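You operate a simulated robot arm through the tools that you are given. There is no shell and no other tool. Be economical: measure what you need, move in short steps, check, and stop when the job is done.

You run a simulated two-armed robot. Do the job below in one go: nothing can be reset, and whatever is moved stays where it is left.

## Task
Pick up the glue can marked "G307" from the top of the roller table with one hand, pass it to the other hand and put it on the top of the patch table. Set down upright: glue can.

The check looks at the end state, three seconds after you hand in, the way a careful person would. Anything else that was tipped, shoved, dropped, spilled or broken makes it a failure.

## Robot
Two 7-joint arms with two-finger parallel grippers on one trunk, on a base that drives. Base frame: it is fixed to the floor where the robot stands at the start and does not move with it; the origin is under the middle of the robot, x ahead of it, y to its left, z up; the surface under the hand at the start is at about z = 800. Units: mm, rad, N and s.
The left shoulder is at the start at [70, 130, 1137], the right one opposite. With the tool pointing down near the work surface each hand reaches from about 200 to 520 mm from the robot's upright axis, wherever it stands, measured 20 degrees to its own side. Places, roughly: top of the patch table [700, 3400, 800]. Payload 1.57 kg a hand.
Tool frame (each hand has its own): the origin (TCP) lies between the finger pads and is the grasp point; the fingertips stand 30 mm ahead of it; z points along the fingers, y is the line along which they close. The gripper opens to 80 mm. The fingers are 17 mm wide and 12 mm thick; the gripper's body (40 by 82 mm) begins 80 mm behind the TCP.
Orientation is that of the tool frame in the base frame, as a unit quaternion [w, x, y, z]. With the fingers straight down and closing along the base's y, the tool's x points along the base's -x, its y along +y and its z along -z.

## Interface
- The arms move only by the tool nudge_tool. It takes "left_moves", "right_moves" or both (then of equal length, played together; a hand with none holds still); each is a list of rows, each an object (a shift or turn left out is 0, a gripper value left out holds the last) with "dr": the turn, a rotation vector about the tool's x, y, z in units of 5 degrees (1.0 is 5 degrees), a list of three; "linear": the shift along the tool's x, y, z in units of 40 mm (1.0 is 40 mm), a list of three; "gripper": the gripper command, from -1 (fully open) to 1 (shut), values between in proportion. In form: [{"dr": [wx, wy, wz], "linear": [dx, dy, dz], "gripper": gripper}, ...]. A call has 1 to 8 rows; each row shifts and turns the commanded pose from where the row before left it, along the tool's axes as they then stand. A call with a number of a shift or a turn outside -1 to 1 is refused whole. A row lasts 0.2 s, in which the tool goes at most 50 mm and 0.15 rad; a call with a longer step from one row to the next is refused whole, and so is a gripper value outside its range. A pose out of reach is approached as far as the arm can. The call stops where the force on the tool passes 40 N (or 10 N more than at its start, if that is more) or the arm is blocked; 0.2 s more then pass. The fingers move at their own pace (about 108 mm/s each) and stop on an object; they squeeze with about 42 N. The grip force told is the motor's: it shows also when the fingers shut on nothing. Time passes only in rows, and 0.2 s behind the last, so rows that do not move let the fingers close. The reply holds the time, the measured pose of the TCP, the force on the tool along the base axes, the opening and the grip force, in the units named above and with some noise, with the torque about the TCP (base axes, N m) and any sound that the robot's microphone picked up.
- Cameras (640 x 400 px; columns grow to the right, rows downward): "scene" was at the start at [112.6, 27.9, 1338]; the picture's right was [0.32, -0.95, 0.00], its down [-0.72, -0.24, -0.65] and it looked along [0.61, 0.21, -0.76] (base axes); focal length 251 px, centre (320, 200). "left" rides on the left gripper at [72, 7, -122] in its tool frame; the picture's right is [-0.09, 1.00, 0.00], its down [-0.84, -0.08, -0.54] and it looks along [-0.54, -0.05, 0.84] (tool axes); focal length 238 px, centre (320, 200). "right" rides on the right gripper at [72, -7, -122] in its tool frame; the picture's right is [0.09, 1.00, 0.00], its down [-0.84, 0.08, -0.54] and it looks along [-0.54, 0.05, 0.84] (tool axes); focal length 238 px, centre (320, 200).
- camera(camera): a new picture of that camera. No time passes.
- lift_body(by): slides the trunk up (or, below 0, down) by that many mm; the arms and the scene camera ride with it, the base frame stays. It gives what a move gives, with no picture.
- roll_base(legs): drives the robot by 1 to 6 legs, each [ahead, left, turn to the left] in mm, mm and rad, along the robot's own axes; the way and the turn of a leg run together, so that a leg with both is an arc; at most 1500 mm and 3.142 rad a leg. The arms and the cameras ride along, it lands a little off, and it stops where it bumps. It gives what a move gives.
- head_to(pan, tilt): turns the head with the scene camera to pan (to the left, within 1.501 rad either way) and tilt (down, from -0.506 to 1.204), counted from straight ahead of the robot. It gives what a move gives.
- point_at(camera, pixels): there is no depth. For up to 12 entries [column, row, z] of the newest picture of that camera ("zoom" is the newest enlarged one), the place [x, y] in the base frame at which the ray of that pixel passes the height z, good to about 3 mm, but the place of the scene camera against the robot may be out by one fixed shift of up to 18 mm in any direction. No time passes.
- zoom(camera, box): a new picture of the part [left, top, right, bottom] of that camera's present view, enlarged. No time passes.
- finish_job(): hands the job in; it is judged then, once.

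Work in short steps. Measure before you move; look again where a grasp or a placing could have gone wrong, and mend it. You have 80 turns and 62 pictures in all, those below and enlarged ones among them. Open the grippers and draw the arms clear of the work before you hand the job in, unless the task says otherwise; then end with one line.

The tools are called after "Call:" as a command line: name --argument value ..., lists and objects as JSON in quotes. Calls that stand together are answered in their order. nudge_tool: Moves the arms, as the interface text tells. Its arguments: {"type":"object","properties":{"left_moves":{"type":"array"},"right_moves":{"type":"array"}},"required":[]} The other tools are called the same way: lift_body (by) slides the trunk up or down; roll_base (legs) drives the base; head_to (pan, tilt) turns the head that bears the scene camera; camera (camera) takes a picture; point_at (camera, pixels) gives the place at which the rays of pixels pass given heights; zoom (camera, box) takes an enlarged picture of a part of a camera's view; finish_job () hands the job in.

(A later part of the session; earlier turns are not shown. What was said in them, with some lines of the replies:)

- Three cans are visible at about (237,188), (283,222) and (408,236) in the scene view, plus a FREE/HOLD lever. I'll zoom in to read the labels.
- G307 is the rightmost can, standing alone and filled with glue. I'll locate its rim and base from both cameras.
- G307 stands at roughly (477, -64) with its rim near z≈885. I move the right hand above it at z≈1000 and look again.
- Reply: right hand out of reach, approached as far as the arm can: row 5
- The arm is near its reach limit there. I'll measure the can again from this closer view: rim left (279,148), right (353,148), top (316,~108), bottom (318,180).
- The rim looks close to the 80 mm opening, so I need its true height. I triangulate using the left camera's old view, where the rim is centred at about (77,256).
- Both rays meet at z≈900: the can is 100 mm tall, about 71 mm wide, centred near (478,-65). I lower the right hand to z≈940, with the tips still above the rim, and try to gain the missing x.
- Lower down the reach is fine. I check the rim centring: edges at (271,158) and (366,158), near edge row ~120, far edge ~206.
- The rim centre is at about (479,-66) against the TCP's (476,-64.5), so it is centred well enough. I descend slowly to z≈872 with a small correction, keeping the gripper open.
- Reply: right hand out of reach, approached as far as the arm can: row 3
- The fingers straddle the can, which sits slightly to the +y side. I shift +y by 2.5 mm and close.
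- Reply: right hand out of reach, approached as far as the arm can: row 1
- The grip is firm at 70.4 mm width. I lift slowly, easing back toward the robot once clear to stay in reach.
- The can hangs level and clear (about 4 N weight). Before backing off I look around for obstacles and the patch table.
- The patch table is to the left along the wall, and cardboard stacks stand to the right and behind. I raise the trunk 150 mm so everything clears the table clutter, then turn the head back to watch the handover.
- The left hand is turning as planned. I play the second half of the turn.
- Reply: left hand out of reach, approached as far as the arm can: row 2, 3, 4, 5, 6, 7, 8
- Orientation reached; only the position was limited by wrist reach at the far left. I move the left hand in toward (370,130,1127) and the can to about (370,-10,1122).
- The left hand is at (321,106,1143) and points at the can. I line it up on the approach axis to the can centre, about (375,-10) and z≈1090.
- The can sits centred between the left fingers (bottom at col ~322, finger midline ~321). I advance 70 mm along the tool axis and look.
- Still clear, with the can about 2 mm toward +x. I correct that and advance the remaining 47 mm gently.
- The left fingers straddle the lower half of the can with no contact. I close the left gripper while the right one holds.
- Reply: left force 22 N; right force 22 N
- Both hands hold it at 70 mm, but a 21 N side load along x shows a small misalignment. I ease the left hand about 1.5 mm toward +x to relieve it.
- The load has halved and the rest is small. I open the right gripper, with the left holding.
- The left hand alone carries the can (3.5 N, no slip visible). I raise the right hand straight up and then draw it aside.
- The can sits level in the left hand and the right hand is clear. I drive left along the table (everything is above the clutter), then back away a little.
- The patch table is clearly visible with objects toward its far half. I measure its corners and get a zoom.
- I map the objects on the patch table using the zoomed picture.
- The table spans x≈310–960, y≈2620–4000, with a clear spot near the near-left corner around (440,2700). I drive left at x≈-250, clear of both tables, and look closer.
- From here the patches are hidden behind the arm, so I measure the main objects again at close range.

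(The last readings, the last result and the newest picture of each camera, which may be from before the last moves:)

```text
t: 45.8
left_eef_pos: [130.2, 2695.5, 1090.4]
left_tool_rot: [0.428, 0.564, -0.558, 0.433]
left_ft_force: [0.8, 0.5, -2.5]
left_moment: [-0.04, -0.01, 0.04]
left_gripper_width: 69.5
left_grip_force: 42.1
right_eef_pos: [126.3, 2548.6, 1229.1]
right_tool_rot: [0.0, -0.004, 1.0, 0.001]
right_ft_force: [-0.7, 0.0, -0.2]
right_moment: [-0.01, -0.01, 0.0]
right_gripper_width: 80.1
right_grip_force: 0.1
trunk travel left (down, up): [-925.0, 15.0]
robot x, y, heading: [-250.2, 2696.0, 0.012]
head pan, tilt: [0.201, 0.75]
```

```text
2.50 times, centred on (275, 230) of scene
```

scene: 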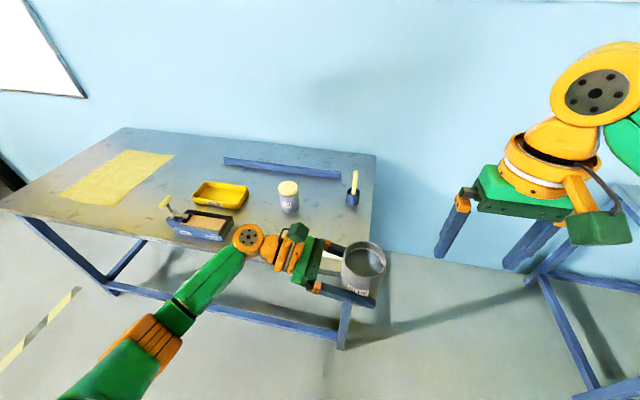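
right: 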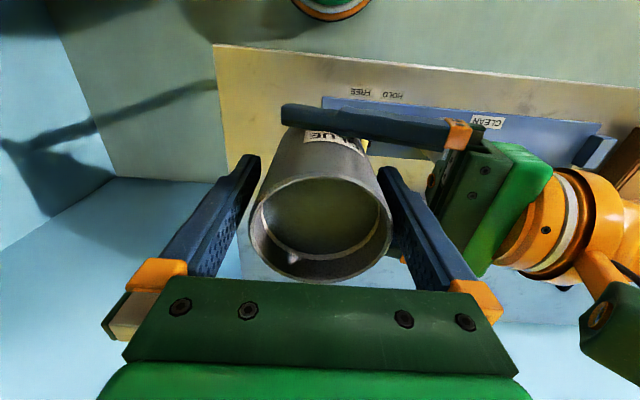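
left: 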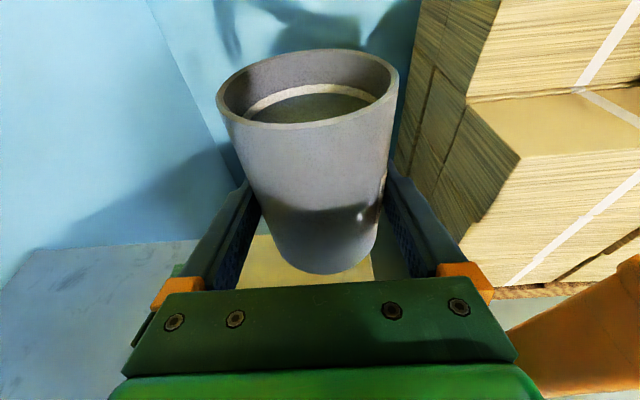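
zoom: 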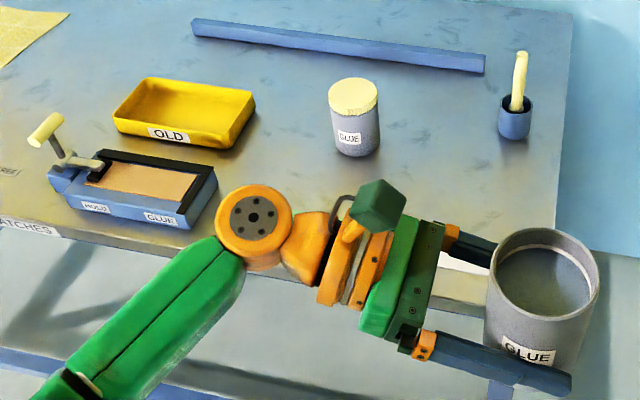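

The gap between the press box (y<3400) and the yellow sheet (y>3630) looks open with nothing tall on the arm's side. I drive left to face it and look.

Call:
roll_base --legs '[[0, 810, -0.012]]'

Call:
head_to --pan -0.1 --tilt 0.8

Call:
camera --camera "scene"

```text
t: 50.2
left_eef_pos: [121.5, 3526.4, 1090.6]
left_tool_rot: [0.428, 0.563, -0.56, 0.431]
left_ft_force: [0.1, -0.3, -3.8]
left_moment: [-0.03, 0.01, 0.01]
left_gripper_width: 69.1
left_grip_force: 42.1
right_eef_pos: [118.2, 3379.7, 1228.0]
right_tool_rot: [0.0, -0.003, 1.0, 0.001]
right_ft_force: [0.1, -0.1, 0.5]
right_moment: [0.01, -0.03, 0.0]
right_gripper_width: 79.9
right_grip_force: 0.2
trunk travel left (down, up): [-925.0, 15.0]
robot x, y, heading: [-257.5, 3536.0, 0.004]
head pan, tilt: [0.201, 0.75]
```

```text
t: 51.0
left_eef_pos: [122.4, 3526.9, 1090.6]
left_tool_rot: [0.428, 0.564, -0.559, 0.432]
left_ft_force: [0.8, -0.8, -4.6]
left_moment: [0.0, 0.0, -0.03]
left_gripper_width: 69.0
left_grip_force: 41.5
right_eef_pos: [118.2, 3381.6, 1228.4]
right_tool_rot: [0.0, -0.002, 1.0, 0.001]
right_ft_force: [0.1, 0.4, 0.0]
right_moment: [0.02, 0.02, 0.0]
right_gripper_width: 79.8
right_grip_force: 0.0
trunk travel left (down, up): [-925.0, 15.0]
robot x, y, heading: [-258.2, 3531.6, 0.005]
head pan, tilt: [-0.099, 0.799]
```

```text
25 pictures are left
```

scene: 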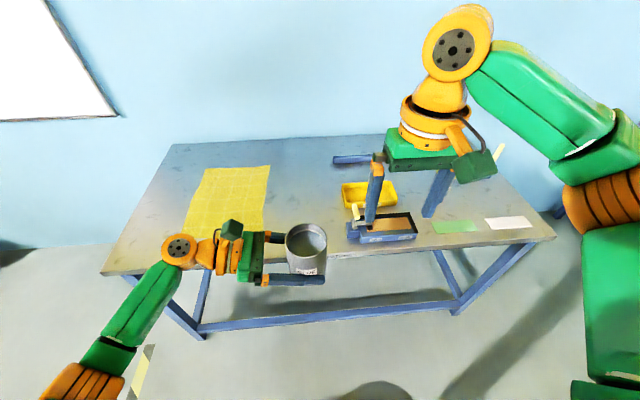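

The gap between sheet (right edge col ~266) and press box (left edge col ~348) is clear. I measure it.

Call:
point_at --camera "scene" --pixels '[[270, 166, 800], [264, 228, 800], [348, 240, 800], [345, 225, 800], [360, 244, 800], [340, 257, 800], [330, 200, 800], [300, 200, 800], [105, 272, 800]]'

Call:
zoom --camera "scene" --box '[230, 150, 430, 280]'

```text
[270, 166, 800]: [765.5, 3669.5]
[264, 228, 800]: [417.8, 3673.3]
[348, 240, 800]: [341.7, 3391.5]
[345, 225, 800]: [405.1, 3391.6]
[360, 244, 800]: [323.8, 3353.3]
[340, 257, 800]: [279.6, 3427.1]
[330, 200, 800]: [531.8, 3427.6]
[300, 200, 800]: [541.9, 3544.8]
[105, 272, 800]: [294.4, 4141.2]
```

```text
3.08 times, centred on (330, 215) of scene
```

zoom: 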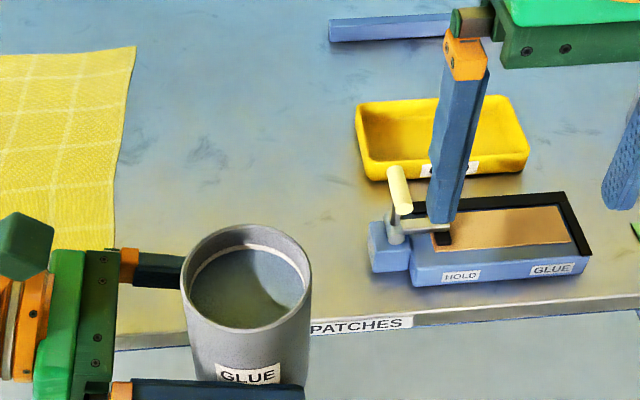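

The spot at about (410,3530) is free: box edge y≈3391, sheet y≈3670, table edge x≈295. Before lowering, I pull the right hand back and check the left elbow's height relative to the table.

Call:
nudge_tool --right_moves '[{"linear": [0.8, -0.2, 0]}, {"linear": [0.8, -0.2, 0]}, {"linear": [0.8, -0.2, 0]}, {"linear": [0.8, -0.2, 0]}]'

Call:
head_to --pan 0.7 --tilt 0.95

Call:
camera --camera "scene"

```text
t: 52.0
left_eef_pos: [120.7, 3527.8, 1091.0]
left_tool_rot: [0.428, 0.563, -0.56, 0.432]
left_ft_force: [-0.5, 0.0, -3.5]
left_moment: [0.01, -0.02, 0.03]
left_gripper_width: 69.1
left_grip_force: 41.9
right_eef_pos: [-12.1, 3347.7, 1228.2]
right_tool_rot: [0.0, -0.004, 1.0, 0.001]
right_ft_force: [-0.8, 0.7, -0.3]
right_moment: [0.01, -0.03, -0.02]
right_gripper_width: 80.0
right_grip_force: 0.1
trunk travel left (down, up): [-925.0, 15.0]
robot x, y, heading: [-254.6, 3532.0, 0.007]
head pan, tilt: [-0.099, 0.799]
```

```text
t: 53.2
left_eef_pos: [121.8, 3528.2, 1091.1]
left_tool_rot: [0.429, 0.563, -0.559, 0.432]
left_ft_force: [0.1, 0.0, -3.8]
left_moment: [0.01, 0.0, 0.01]
left_gripper_width: 69.1
left_grip_force: 41.8
right_eef_pos: [-9.4, 3348.8, 1228.1]
right_tool_rot: [-0.001, -0.003, 1.0, 0.0]
right_ft_force: [0.4, 0.3, 0.4]
right_moment: [0.05, -0.02, -0.02]
right_gripper_width: 79.9
right_grip_force: 0.0
trunk travel left (down, up): [-925.0, 15.0]
robot x, y, heading: [-258.7, 3532.2, 0.012]
head pan, tilt: [0.7, 0.949]
```

```text
23 pictures are left
```

scene: 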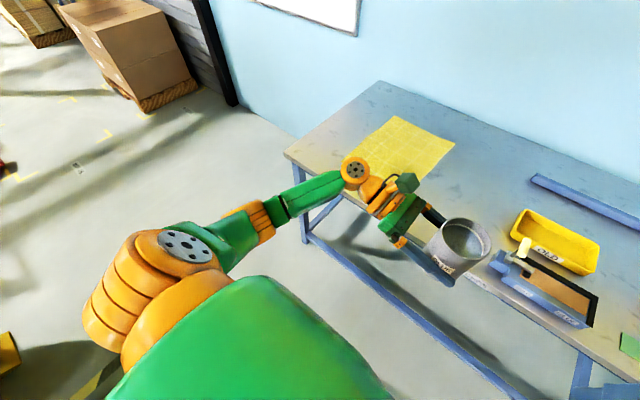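

The elbow sits beside the robot, outside the table edge, and the forearm should clear the top by a few centimetres; I'll check on the way down. Now I drive ahead 255 mm.

Call:
roll_base --legs '[[255, 0, -0.008]]'

Call:
lift_body --by -150

Call:
head_to --pan 0.2 --tilt 0.85

Call:
camera --camera "scene"

```text
t: 55.0
left_eef_pos: [376.9, 3523.3, 1093.1]
left_tool_rot: [-0.43, -0.56, 0.563, -0.43]
left_ft_force: [-0.7, -0.4, -4.5]
left_moment: [-0.01, -0.03, 0.02]
left_gripper_width: 68.8
left_grip_force: 42.2
right_eef_pos: [244.4, 3345.8, 1228.2]
right_tool_rot: [0.001, 0.001, 1.0, 0.0]
right_ft_force: [0.4, -0.9, -0.4]
right_moment: [0.03, -0.03, 0.02]
right_gripper_width: 80.3
right_grip_force: 0.0
trunk travel left (down, up): [-925.0, 15.0]
robot x, y, heading: [4.0, 3530.9, -0.003]
head pan, tilt: [0.7, 0.949]
```

```text
t: 56.8
left_eef_pos: [379.5, 3525.0, 941.5]
left_tool_rot: [-0.43, -0.561, 0.562, -0.429]
left_ft_force: [0.6, -0.3, -3.4]
left_moment: [0.03, -0.01, -0.01]
left_gripper_width: 68.8
left_grip_force: 41.9
right_eef_pos: [248.3, 3345.8, 1078.1]
right_tool_rot: [0.0, 0.002, 1.0, 0.001]
right_ft_force: [0.2, -0.3, 0.0]
right_moment: [-0.02, 0.01, 0.02]
right_gripper_width: 80.0
right_grip_force: 0.1
trunk travel left (down, up): [-775.0, 165.0]
robot x, y, heading: [4.7, 3530.2, -0.006]
head pan, tilt: [0.7, 0.949]
```

```text
t: 57.7
left_eef_pos: [380.0, 3524.9, 940.2]
left_tool_rot: [-0.431, -0.56, 0.562, -0.43]
left_ft_force: [0.2, -0.1, -3.3]
left_moment: [0.0, 0.05, 0.0]
left_gripper_width: 68.8
left_grip_force: 42.0
right_eef_pos: [247.0, 3346.7, 1078.5]
right_tool_rot: [0.0, 0.002, 1.0, 0.0]
right_ft_force: [-0.5, 0.0, 0.4]
right_moment: [0.01, 0.02, 0.02]
right_gripper_width: 79.9
right_grip_force: 0.2
trunk travel left (down, up): [-775.0, 165.0]
robot x, y, heading: [3.2, 3534.5, -0.004]
head pan, tilt: [0.201, 0.85]
```

```text
22 pictures are left
```

scene: 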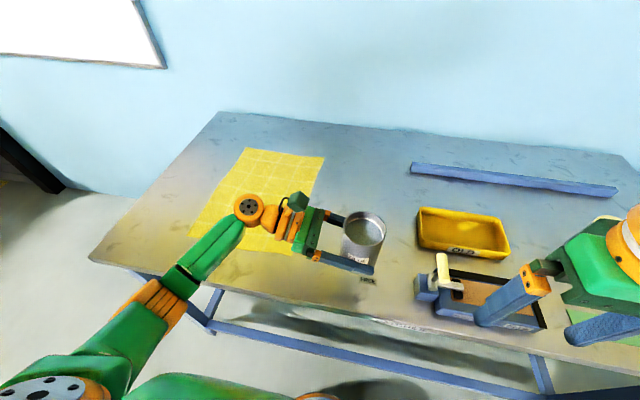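

The can is above the free gap. I extend it 35 mm further over the table and check a small mark near (368,280) and the forearm clearance.

Call:
nudge_tool --left_moves '[{"linear": [0, -0.22, 0]}, {"linear": [0, -0.22, 0]}, {"linear": [0, -0.22, 0]}, {"linear": [0, -0.22, 0]}, {}]'

Call:
zoom --camera "scene" --box '[150, 180, 470, 380]'

Call:
camera --camera "left"

```text
t: 58.9
left_eef_pos: [415.4, 3525.0, 941.2]
left_tool_rot: [-0.43, -0.561, 0.561, -0.43]
left_ft_force: [-0.4, 0.0, -3.8]
left_moment: [0.0, 0.02, 0.01]
left_gripper_width: 68.8
left_grip_force: 41.1
right_eef_pos: [246.9, 3345.8, 1078.8]
right_tool_rot: [0.0, 0.001, 1.0, 0.001]
right_ft_force: [-0.7, -1.6, -0.1]
right_moment: [-0.04, 0.02, 0.0]
right_gripper_width: 80.0
right_grip_force: 0.0
trunk travel left (down, up): [-775.0, 165.0]
robot x, y, heading: [-0.3, 3535.2, -0.003]
head pan, tilt: [0.201, 0.85]
```

```text
2.00 times, centred on (310, 280) of scene
```

zoom: 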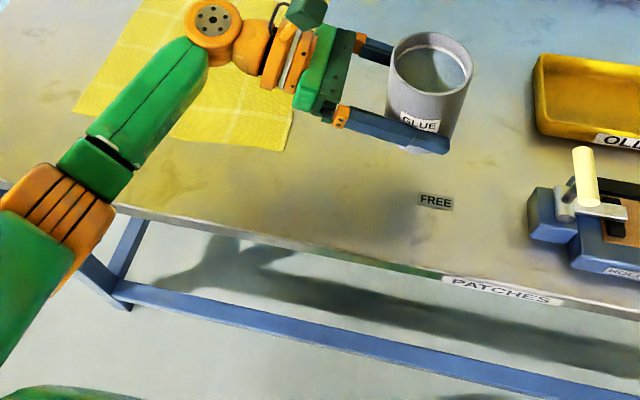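

```text
20 pictures are left
```

left: 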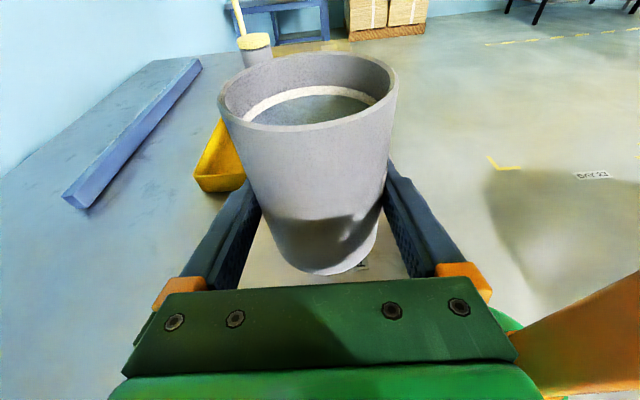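

A "FREE" label (lever position mark of the press) lies at pixel (368,280). I locate it so as to keep off it.

Call:
point_at --camera "scene" --pixels '[[360, 278, 800], [376, 284, 800], [415, 293, 800], [310, 220, 800], [296, 250, 800], [345, 240, 850]]'

```text
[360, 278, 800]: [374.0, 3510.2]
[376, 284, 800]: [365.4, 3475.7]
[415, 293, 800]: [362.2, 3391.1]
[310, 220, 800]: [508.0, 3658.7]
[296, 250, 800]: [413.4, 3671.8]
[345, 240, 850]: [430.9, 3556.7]
```

The label lies at x 362–378, y 3475–3510. I shift the can to about (442,3540), clear of the label, box and sheet.

Call:
nudge_tool --left_moves '[{"linear": [-0.03, -0.22, -0.12]}, {"linear": [-0.03, -0.22, -0.12]}, {"linear": [-0.03, -0.22, -0.12]}, {}]'

Call:
lift_body --by -60

Call:
zoom --camera "scene" --box '[100, 130, 484, 370]'

Call:
camera --camera "left"

```text
t: 59.9
left_eef_pos: [442.9, 3538.4, 942.8]
left_tool_rot: [-0.43, -0.56, 0.563, -0.429]
left_ft_force: [0.2, 0.0, -3.7]
left_moment: [0.03, 0.02, -0.02]
left_gripper_width: 68.3
left_grip_force: 41.9
right_eef_pos: [247.8, 3346.4, 1077.6]
right_tool_rot: [-0.001, 0.002, 1.0, 0.001]
right_ft_force: [-0.1, -0.8, 0.3]
right_moment: [0.02, 0.02, 0.01]
right_gripper_width: 79.9
right_grip_force: 0.2
trunk travel left (down, up): [-775.0, 165.0]
robot x, y, heading: [4.8, 3533.8, -0.002]
head pan, tilt: [0.201, 0.85]
```

```text
t: 60.9
left_eef_pos: [442.5, 3538.4, 883.0]
left_tool_rot: [-0.43, -0.561, 0.562, -0.43]
left_ft_force: [0.6, -0.1, -3.5]
left_moment: [0.02, 0.03, 0.04]
left_gripper_width: 68.6
left_grip_force: 42.1
right_eef_pos: [247.8, 3347.8, 1017.9]
right_tool_rot: [0.0, 0.001, 1.0, 0.001]
right_ft_force: [-0.2, 0.2, -0.6]
right_moment: [-0.01, 0.01, 0.01]
right_gripper_width: 80.3
right_grip_force: 0.1
trunk travel left (down, up): [-715.0, 225.0]
robot x, y, heading: [3.4, 3532.4, -0.004]
head pan, tilt: [0.201, 0.85]
```

```text
1.67 times, centred on (292, 250) of scene
```

zoom: 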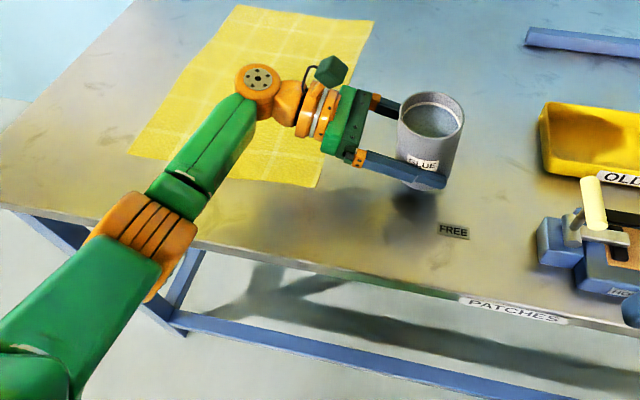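

```text
18 pictures are left
```

left: 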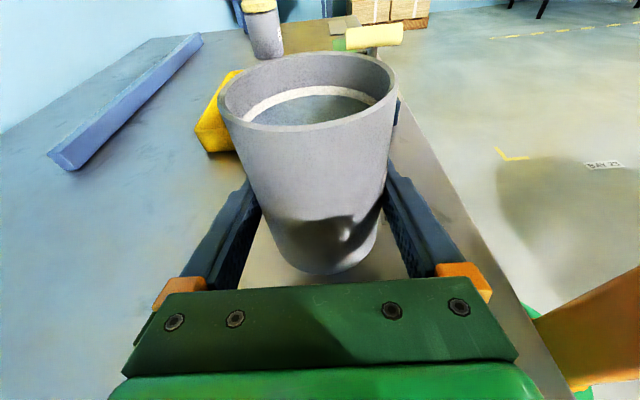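

About 43 mm remain. I check whether the orange ribbed forearm part near pixel (184,277) overhangs the table edge at its likely height.

Call:
point_at --camera "scene" --pixels '[[184, 277, 850], [184, 277, 900], [184, 277, 950], [247, 178, 900], [247, 178, 940], [247, 178, 980], [220, 250, 900], [220, 250, 950], [130, 345, 850], [130, 345, 950], [170, 300, 850], [170, 300, 900]]'

Call:
head_to --pan 0.9 --tilt 0.8

Call:
camera --camera "scene"

```text
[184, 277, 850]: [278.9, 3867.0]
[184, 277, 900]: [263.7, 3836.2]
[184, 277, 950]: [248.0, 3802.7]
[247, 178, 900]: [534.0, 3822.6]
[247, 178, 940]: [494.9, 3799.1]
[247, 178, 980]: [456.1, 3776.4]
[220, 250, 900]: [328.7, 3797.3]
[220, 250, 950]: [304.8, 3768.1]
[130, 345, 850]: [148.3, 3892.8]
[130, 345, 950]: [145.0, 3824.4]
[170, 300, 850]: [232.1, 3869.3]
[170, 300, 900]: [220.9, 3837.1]
```

```text
t: 62.0
left_eef_pos: [442.4, 3540.2, 883.1]
left_tool_rot: [-0.43, -0.561, 0.562, -0.43]
left_ft_force: [0.1, -0.9, -3.7]
left_moment: [-0.02, 0.0, -0.02]
left_gripper_width: 68.7
left_grip_force: 42.2
right_eef_pos: [247.2, 3346.3, 1018.7]
right_tool_rot: [-0.001, 0.001, 1.0, 0.001]
right_ft_force: [0.0, -0.4, -0.4]
right_moment: [0.0, 0.03, 0.02]
right_gripper_width: 80.0
right_grip_force: 0.1
trunk travel left (down, up): [-715.0, 225.0]
robot x, y, heading: [5.1, 3536.3, 0.001]
head pan, tilt: [0.901, 0.799]
```

```text
17 pictures are left
```

scene: 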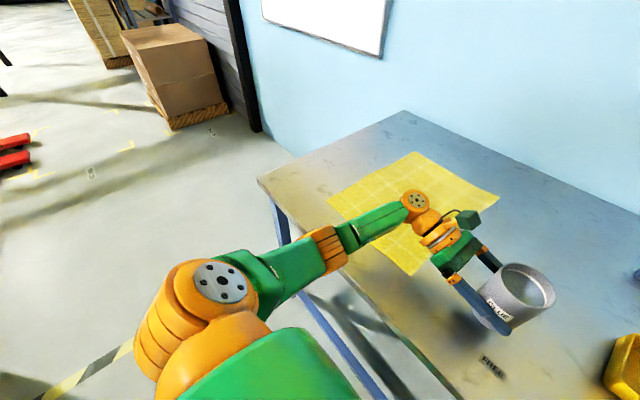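

The wrist is at z≈975 and the forearm at about 950, so it clears the table well. I lower another 35 mm, then look at the can base from the scene camera.

Call:
lift_body --by -35

Call:
head_to --pan 0.1 --tilt 0.9

Call:
zoom --camera "scene" --box '[240, 130, 440, 255]'

```text
t: 62.8
left_eef_pos: [442.6, 3538.5, 846.7]
left_tool_rot: [-0.43, -0.561, 0.562, -0.43]
left_ft_force: [-0.6, -0.1, -4.2]
left_moment: [0.0, 0.02, 0.02]
left_gripper_width: 68.4
left_grip_force: 41.9
right_eef_pos: [246.3, 3346.4, 983.6]
right_tool_rot: [0.0, 0.002, 1.0, 0.001]
right_ft_force: [0.2, 0.2, -0.4]
right_moment: [-0.01, 0.02, 0.02]
right_gripper_width: 80.2
right_grip_force: 0.0
trunk travel left (down, up): [-680.0, 260.0]
robot x, y, heading: [5.9, 3529.6, -0.005]
head pan, tilt: [0.901, 0.799]
```

```text
t: 63.9
left_eef_pos: [442.4, 3539.8, 845.1]
left_tool_rot: [0.43, 0.561, -0.561, 0.43]
left_ft_force: [-0.4, 0.4, -3.0]
left_moment: [0.02, -0.01, -0.05]
left_gripper_width: 68.3
left_grip_force: 41.7
right_eef_pos: [247.0, 3345.4, 983.6]
right_tool_rot: [0.0, 0.003, 1.0, 0.002]
right_ft_force: [-0.2, -0.1, 0.2]
right_moment: [-0.01, 0.02, 0.01]
right_gripper_width: 80.2
right_grip_force: 0.0
trunk travel left (down, up): [-680.0, 260.0]
robot x, y, heading: [2.4, 3535.3, -0.002]
head pan, tilt: [0.099, 0.901]
```

```text
3.20 times, centred on (340, 192) of scene
```

zoom: 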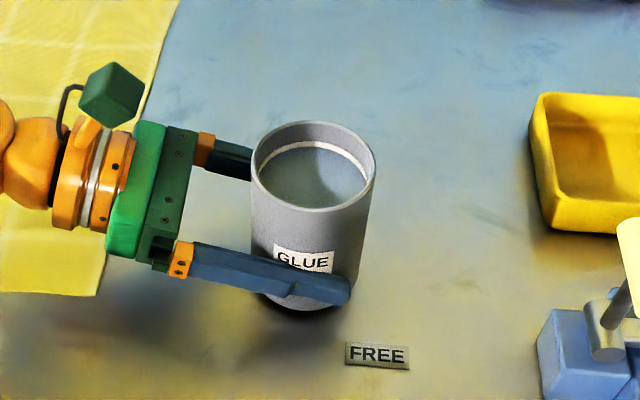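

The can is only a few mm above the top. I lower it in 1 mm steps, watching the vertical force.

Call:
nudge_tool --left_moves '[{"linear": [-0.024, 0, 0.0065]}, {"linear": [-0.024, 0, 0.0065]}, {"linear": [-0.024, 0, 0.0065]}, {"linear": [-0.024, 0, 0.0065]}, {}]'

```text
t: 65.1
left_eef_pos: [443.1, 3540.3, 842.1]
left_tool_rot: [-0.43, -0.561, 0.562, -0.429]
left_ft_force: [-0.1, 0.9, -3.4]
left_moment: [-0.01, 0.0, 0.05]
left_gripper_width: 68.6
left_grip_force: 41.7
right_eef_pos: [246.3, 3347.7, 982.8]
right_tool_rot: [0.0, 0.002, 1.0, 0.001]
right_ft_force: [-0.4, 0.0, 0.3]
right_moment: [0.03, 0.0, 0.01]
right_gripper_width: 79.6
right_grip_force: 0.0
trunk travel left (down, up): [-680.0, 260.0]
robot x, y, heading: [0.8, 3534.7, -0.009]
head pan, tilt: [0.099, 0.901]
```

No contact yet, so I continue in 1 mm steps.

Call:
nudge_tool --left_moves '[{"linear": [-0.024, 0, 0.0065]}, {"linear": [-0.024, 0, 0.0065]}, {"linear": [-0.024, 0, 0.0065]}, {}]'

```text
t: 66.1
left_eef_pos: [442.5, 3540.0, 841.1]
left_tool_rot: [-0.43, -0.561, 0.562, -0.43]
left_ft_force: [1.3, 0.3, 0.7]
left_moment: [-0.09, 0.02, -0.01]
left_gripper_width: 68.4
left_grip_force: 42.4
right_eef_pos: [247.6, 3347.0, 983.3]
right_tool_rot: [0.0, 0.002, 1.0, 0.002]
right_ft_force: [-0.1, -0.5, 0.7]
right_moment: [0.0, 0.0, 0.04]
right_gripper_width: 79.9
right_grip_force: 0.1
trunk travel left (down, up): [-680.0, 260.0]
robot x, y, heading: [4.9, 3533.7, -0.002]
head pan, tilt: [0.099, 0.901]
```

The force rose from -3.5 to +0.7 N: the can is touching. I press about 0.7 mm more to seat it.

Call:
nudge_tool --left_moves '[{"linear": [-0.017, 0, 0.0045]}, {}]'

Call:
zoom --camera "scene" --box '[240, 130, 440, 255]'

```text
t: 66.7
left_eef_pos: [443.1, 3540.1, 841.2]
left_tool_rot: [-0.431, -0.559, 0.562, -0.431]
left_ft_force: [5.9, 1.7, 11.4]
left_moment: [0.07, 0.18, -0.01]
left_gripper_width: 68.4
left_grip_force: 42.3
right_eef_pos: [245.2, 3346.8, 982.7]
right_tool_rot: [0.0, 0.002, 1.0, 0.001]
right_ft_force: [-0.8, -0.9, 0.3]
right_moment: [0.0, -0.01, -0.01]
right_gripper_width: 80.2
right_grip_force: 0.0
trunk travel left (down, up): [-680.0, 260.0]
robot x, y, heading: [3.0, 3531.9, -0.003]
head pan, tilt: [0.099, 0.901]
```

```text
3.20 times, centred on (340, 192) of scene
```

zoom: 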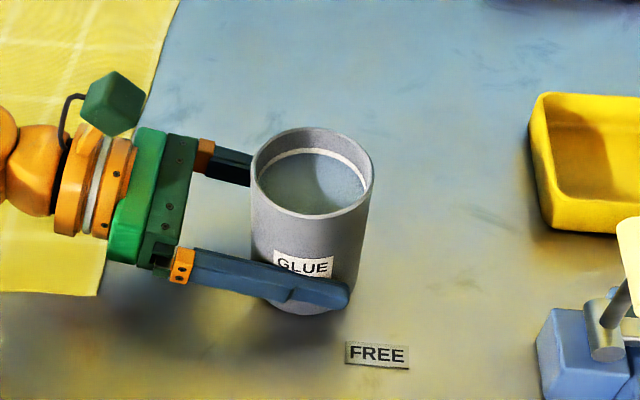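

The can is seated firmly (11 N upward) and upright. I open the left gripper slowly.

Call:
nudge_tool --left_moves '[{"gripper": 0.0}, {"gripper": -0.5}, {"gripper": -0.9}, {"gripper": -1}, {}, {}]'

Call:
zoom --camera "scene" --box '[240, 130, 440, 255]'

Call:
camera --camera "left"

```text
t: 68.1
left_eef_pos: [441.3, 3538.8, 839.9]
left_tool_rot: [-0.43, -0.561, 0.563, -0.429]
left_ft_force: [-0.6, -0.6, -0.2]
left_moment: [0.0, 0.03, 0.0]
left_gripper_width: 79.7
left_grip_force: 0.1
right_eef_pos: [246.7, 3346.2, 982.0]
right_tool_rot: [0.0, 0.002, 1.0, 0.001]
right_ft_force: [0.7, 0.1, -0.4]
right_moment: [-0.01, -0.03, -0.01]
right_gripper_width: 80.0
right_grip_force: 0.1
trunk travel left (down, up): [-680.0, 260.0]
robot x, y, heading: [0.9, 3530.3, -0.002]
head pan, tilt: [0.099, 0.901]
```

```text
3.20 times, centred on (340, 192) of scene
```

zoom: 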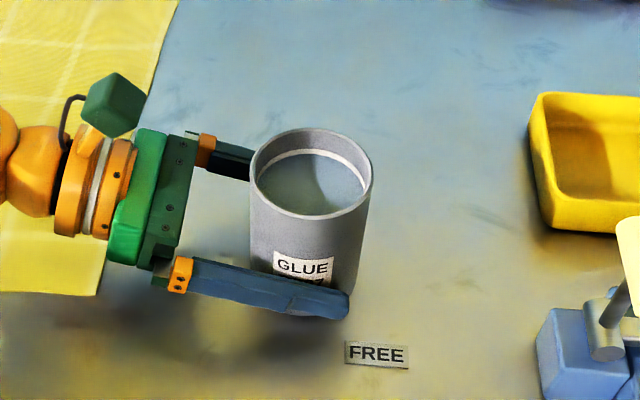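

```text
13 pictures are left
```

left: 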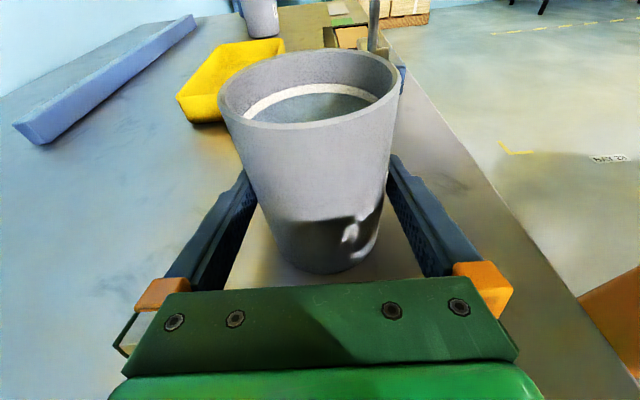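

Released; the can stands upright. I centre the hand by about 1.5 mm and retreat slowly along the tool axis.

Call:
nudge_tool --left_moves '[{"linear": [0, -0.035, 0]}, {"linear": [0, 0, -0.2]}, {"linear": [0, 0, -0.3]}, {"linear": [0, 0, -0.4]}, {"linear": [0, 0, -0.5]}, {"linear": [0, 0, -0.5]}, {"linear": [0, 0, -0.5]}, {}]'

Call:
camera --camera "scene"

```text
t: 69.9
left_eef_pos: [444.3, 3629.0, 863.7]
left_tool_rot: [-0.43, -0.56, 0.563, -0.429]
left_ft_force: [0.3, -0.6, -0.3]
left_moment: [0.0, -0.03, -0.03]
left_gripper_width: 79.7
left_grip_force: 0.0
right_eef_pos: [246.2, 3346.4, 982.8]
right_tool_rot: [-0.001, 0.001, 1.0, 0.001]
right_ft_force: [-0.9, -0.1, -0.7]
right_moment: [-0.01, -0.03, 0.01]
right_gripper_width: 79.9
right_grip_force: 0.0
trunk travel left (down, up): [-680.0, 260.0]
robot x, y, heading: [4.5, 3536.7, -0.002]
head pan, tilt: [0.099, 0.901]
```

```text
12 pictures are left
```

scene: 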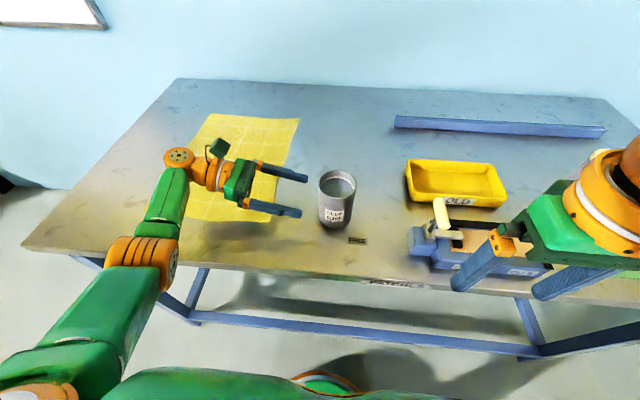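

The hand is clear of the can. I raise the trunk and back away from the table, then take a last look.

Call:
lift_body --by 200

Call:
roll_base --legs '[[-300, 0, 0]]'

Call:
camera --camera "scene"

Call:
zoom --camera "scene" --box '[240, 60, 500, 225]'

```text
t: 72.1
left_eef_pos: [444.6, 3629.4, 1063.4]
left_tool_rot: [-0.43, -0.561, 0.562, -0.43]
left_ft_force: [-0.7, 1.5, 0.1]
left_moment: [0.0, 0.0, 0.05]
left_gripper_width: 80.0
left_grip_force: 0.1
right_eef_pos: [246.2, 3347.2, 1182.6]
right_tool_rot: [0.0, 0.002, 1.0, 0.001]
right_ft_force: [-0.4, -0.8, -0.3]
right_moment: [0.0, -0.02, -0.02]
right_gripper_width: 79.9
right_grip_force: 0.1
trunk travel left (down, up): [-880.0, 60.0]
robot x, y, heading: [5.0, 3532.7, -0.0]
head pan, tilt: [0.099, 0.901]
```

```text
t: 74.1
left_eef_pos: [157.9, 3628.8, 1062.5]
left_tool_rot: [-0.432, -0.56, 0.562, -0.429]
left_ft_force: [-0.6, 0.2, -1.1]
left_moment: [-0.02, -0.01, -0.05]
left_gripper_width: 79.9
left_grip_force: 0.1
right_eef_pos: [-40.8, 3347.8, 1182.9]
right_tool_rot: [0.0, 0.004, 1.0, 0.001]
right_ft_force: [-0.1, 0.3, 0.7]
right_moment: [0.01, 0.06, 0.0]
right_gripper_width: 80.0
right_grip_force: 0.1
trunk travel left (down, up): [-880.0, 60.0]
robot x, y, heading: [-284.8, 3537.0, -0.004]
head pan, tilt: [0.099, 0.901]
```

```text
11 pictures are left
```

scene: 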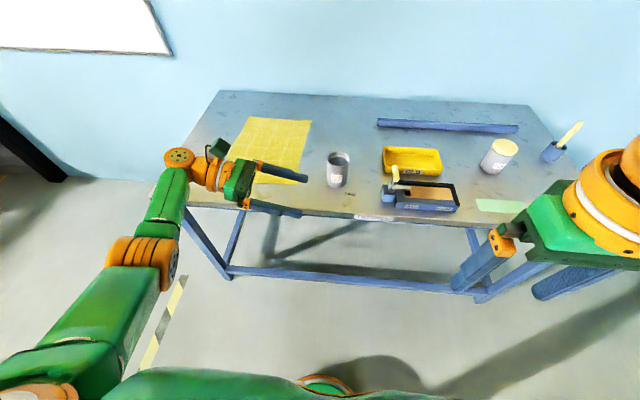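

```text
2.42 times, centred on (370, 142) of scene
```

zoom: 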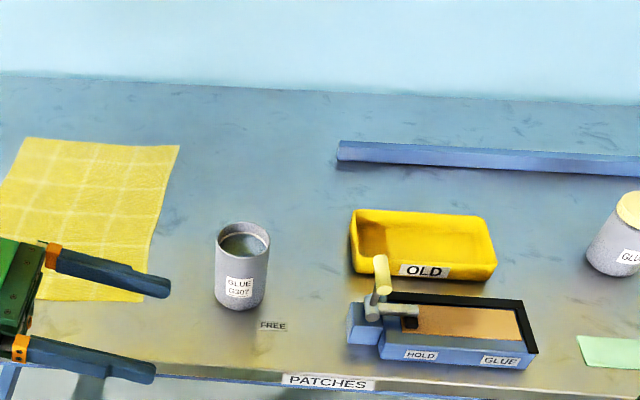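

The can labelled G307 stands upright on the patch table. Nothing else has been disturbed, the grippers are open and the arms are clear, so I hand in.

Call:
finish_job

```text
The job is handed in.
```

I picked up glue can G307 from the roller table with the right hand, passed it to the left hand, and set it upright on the patch table.
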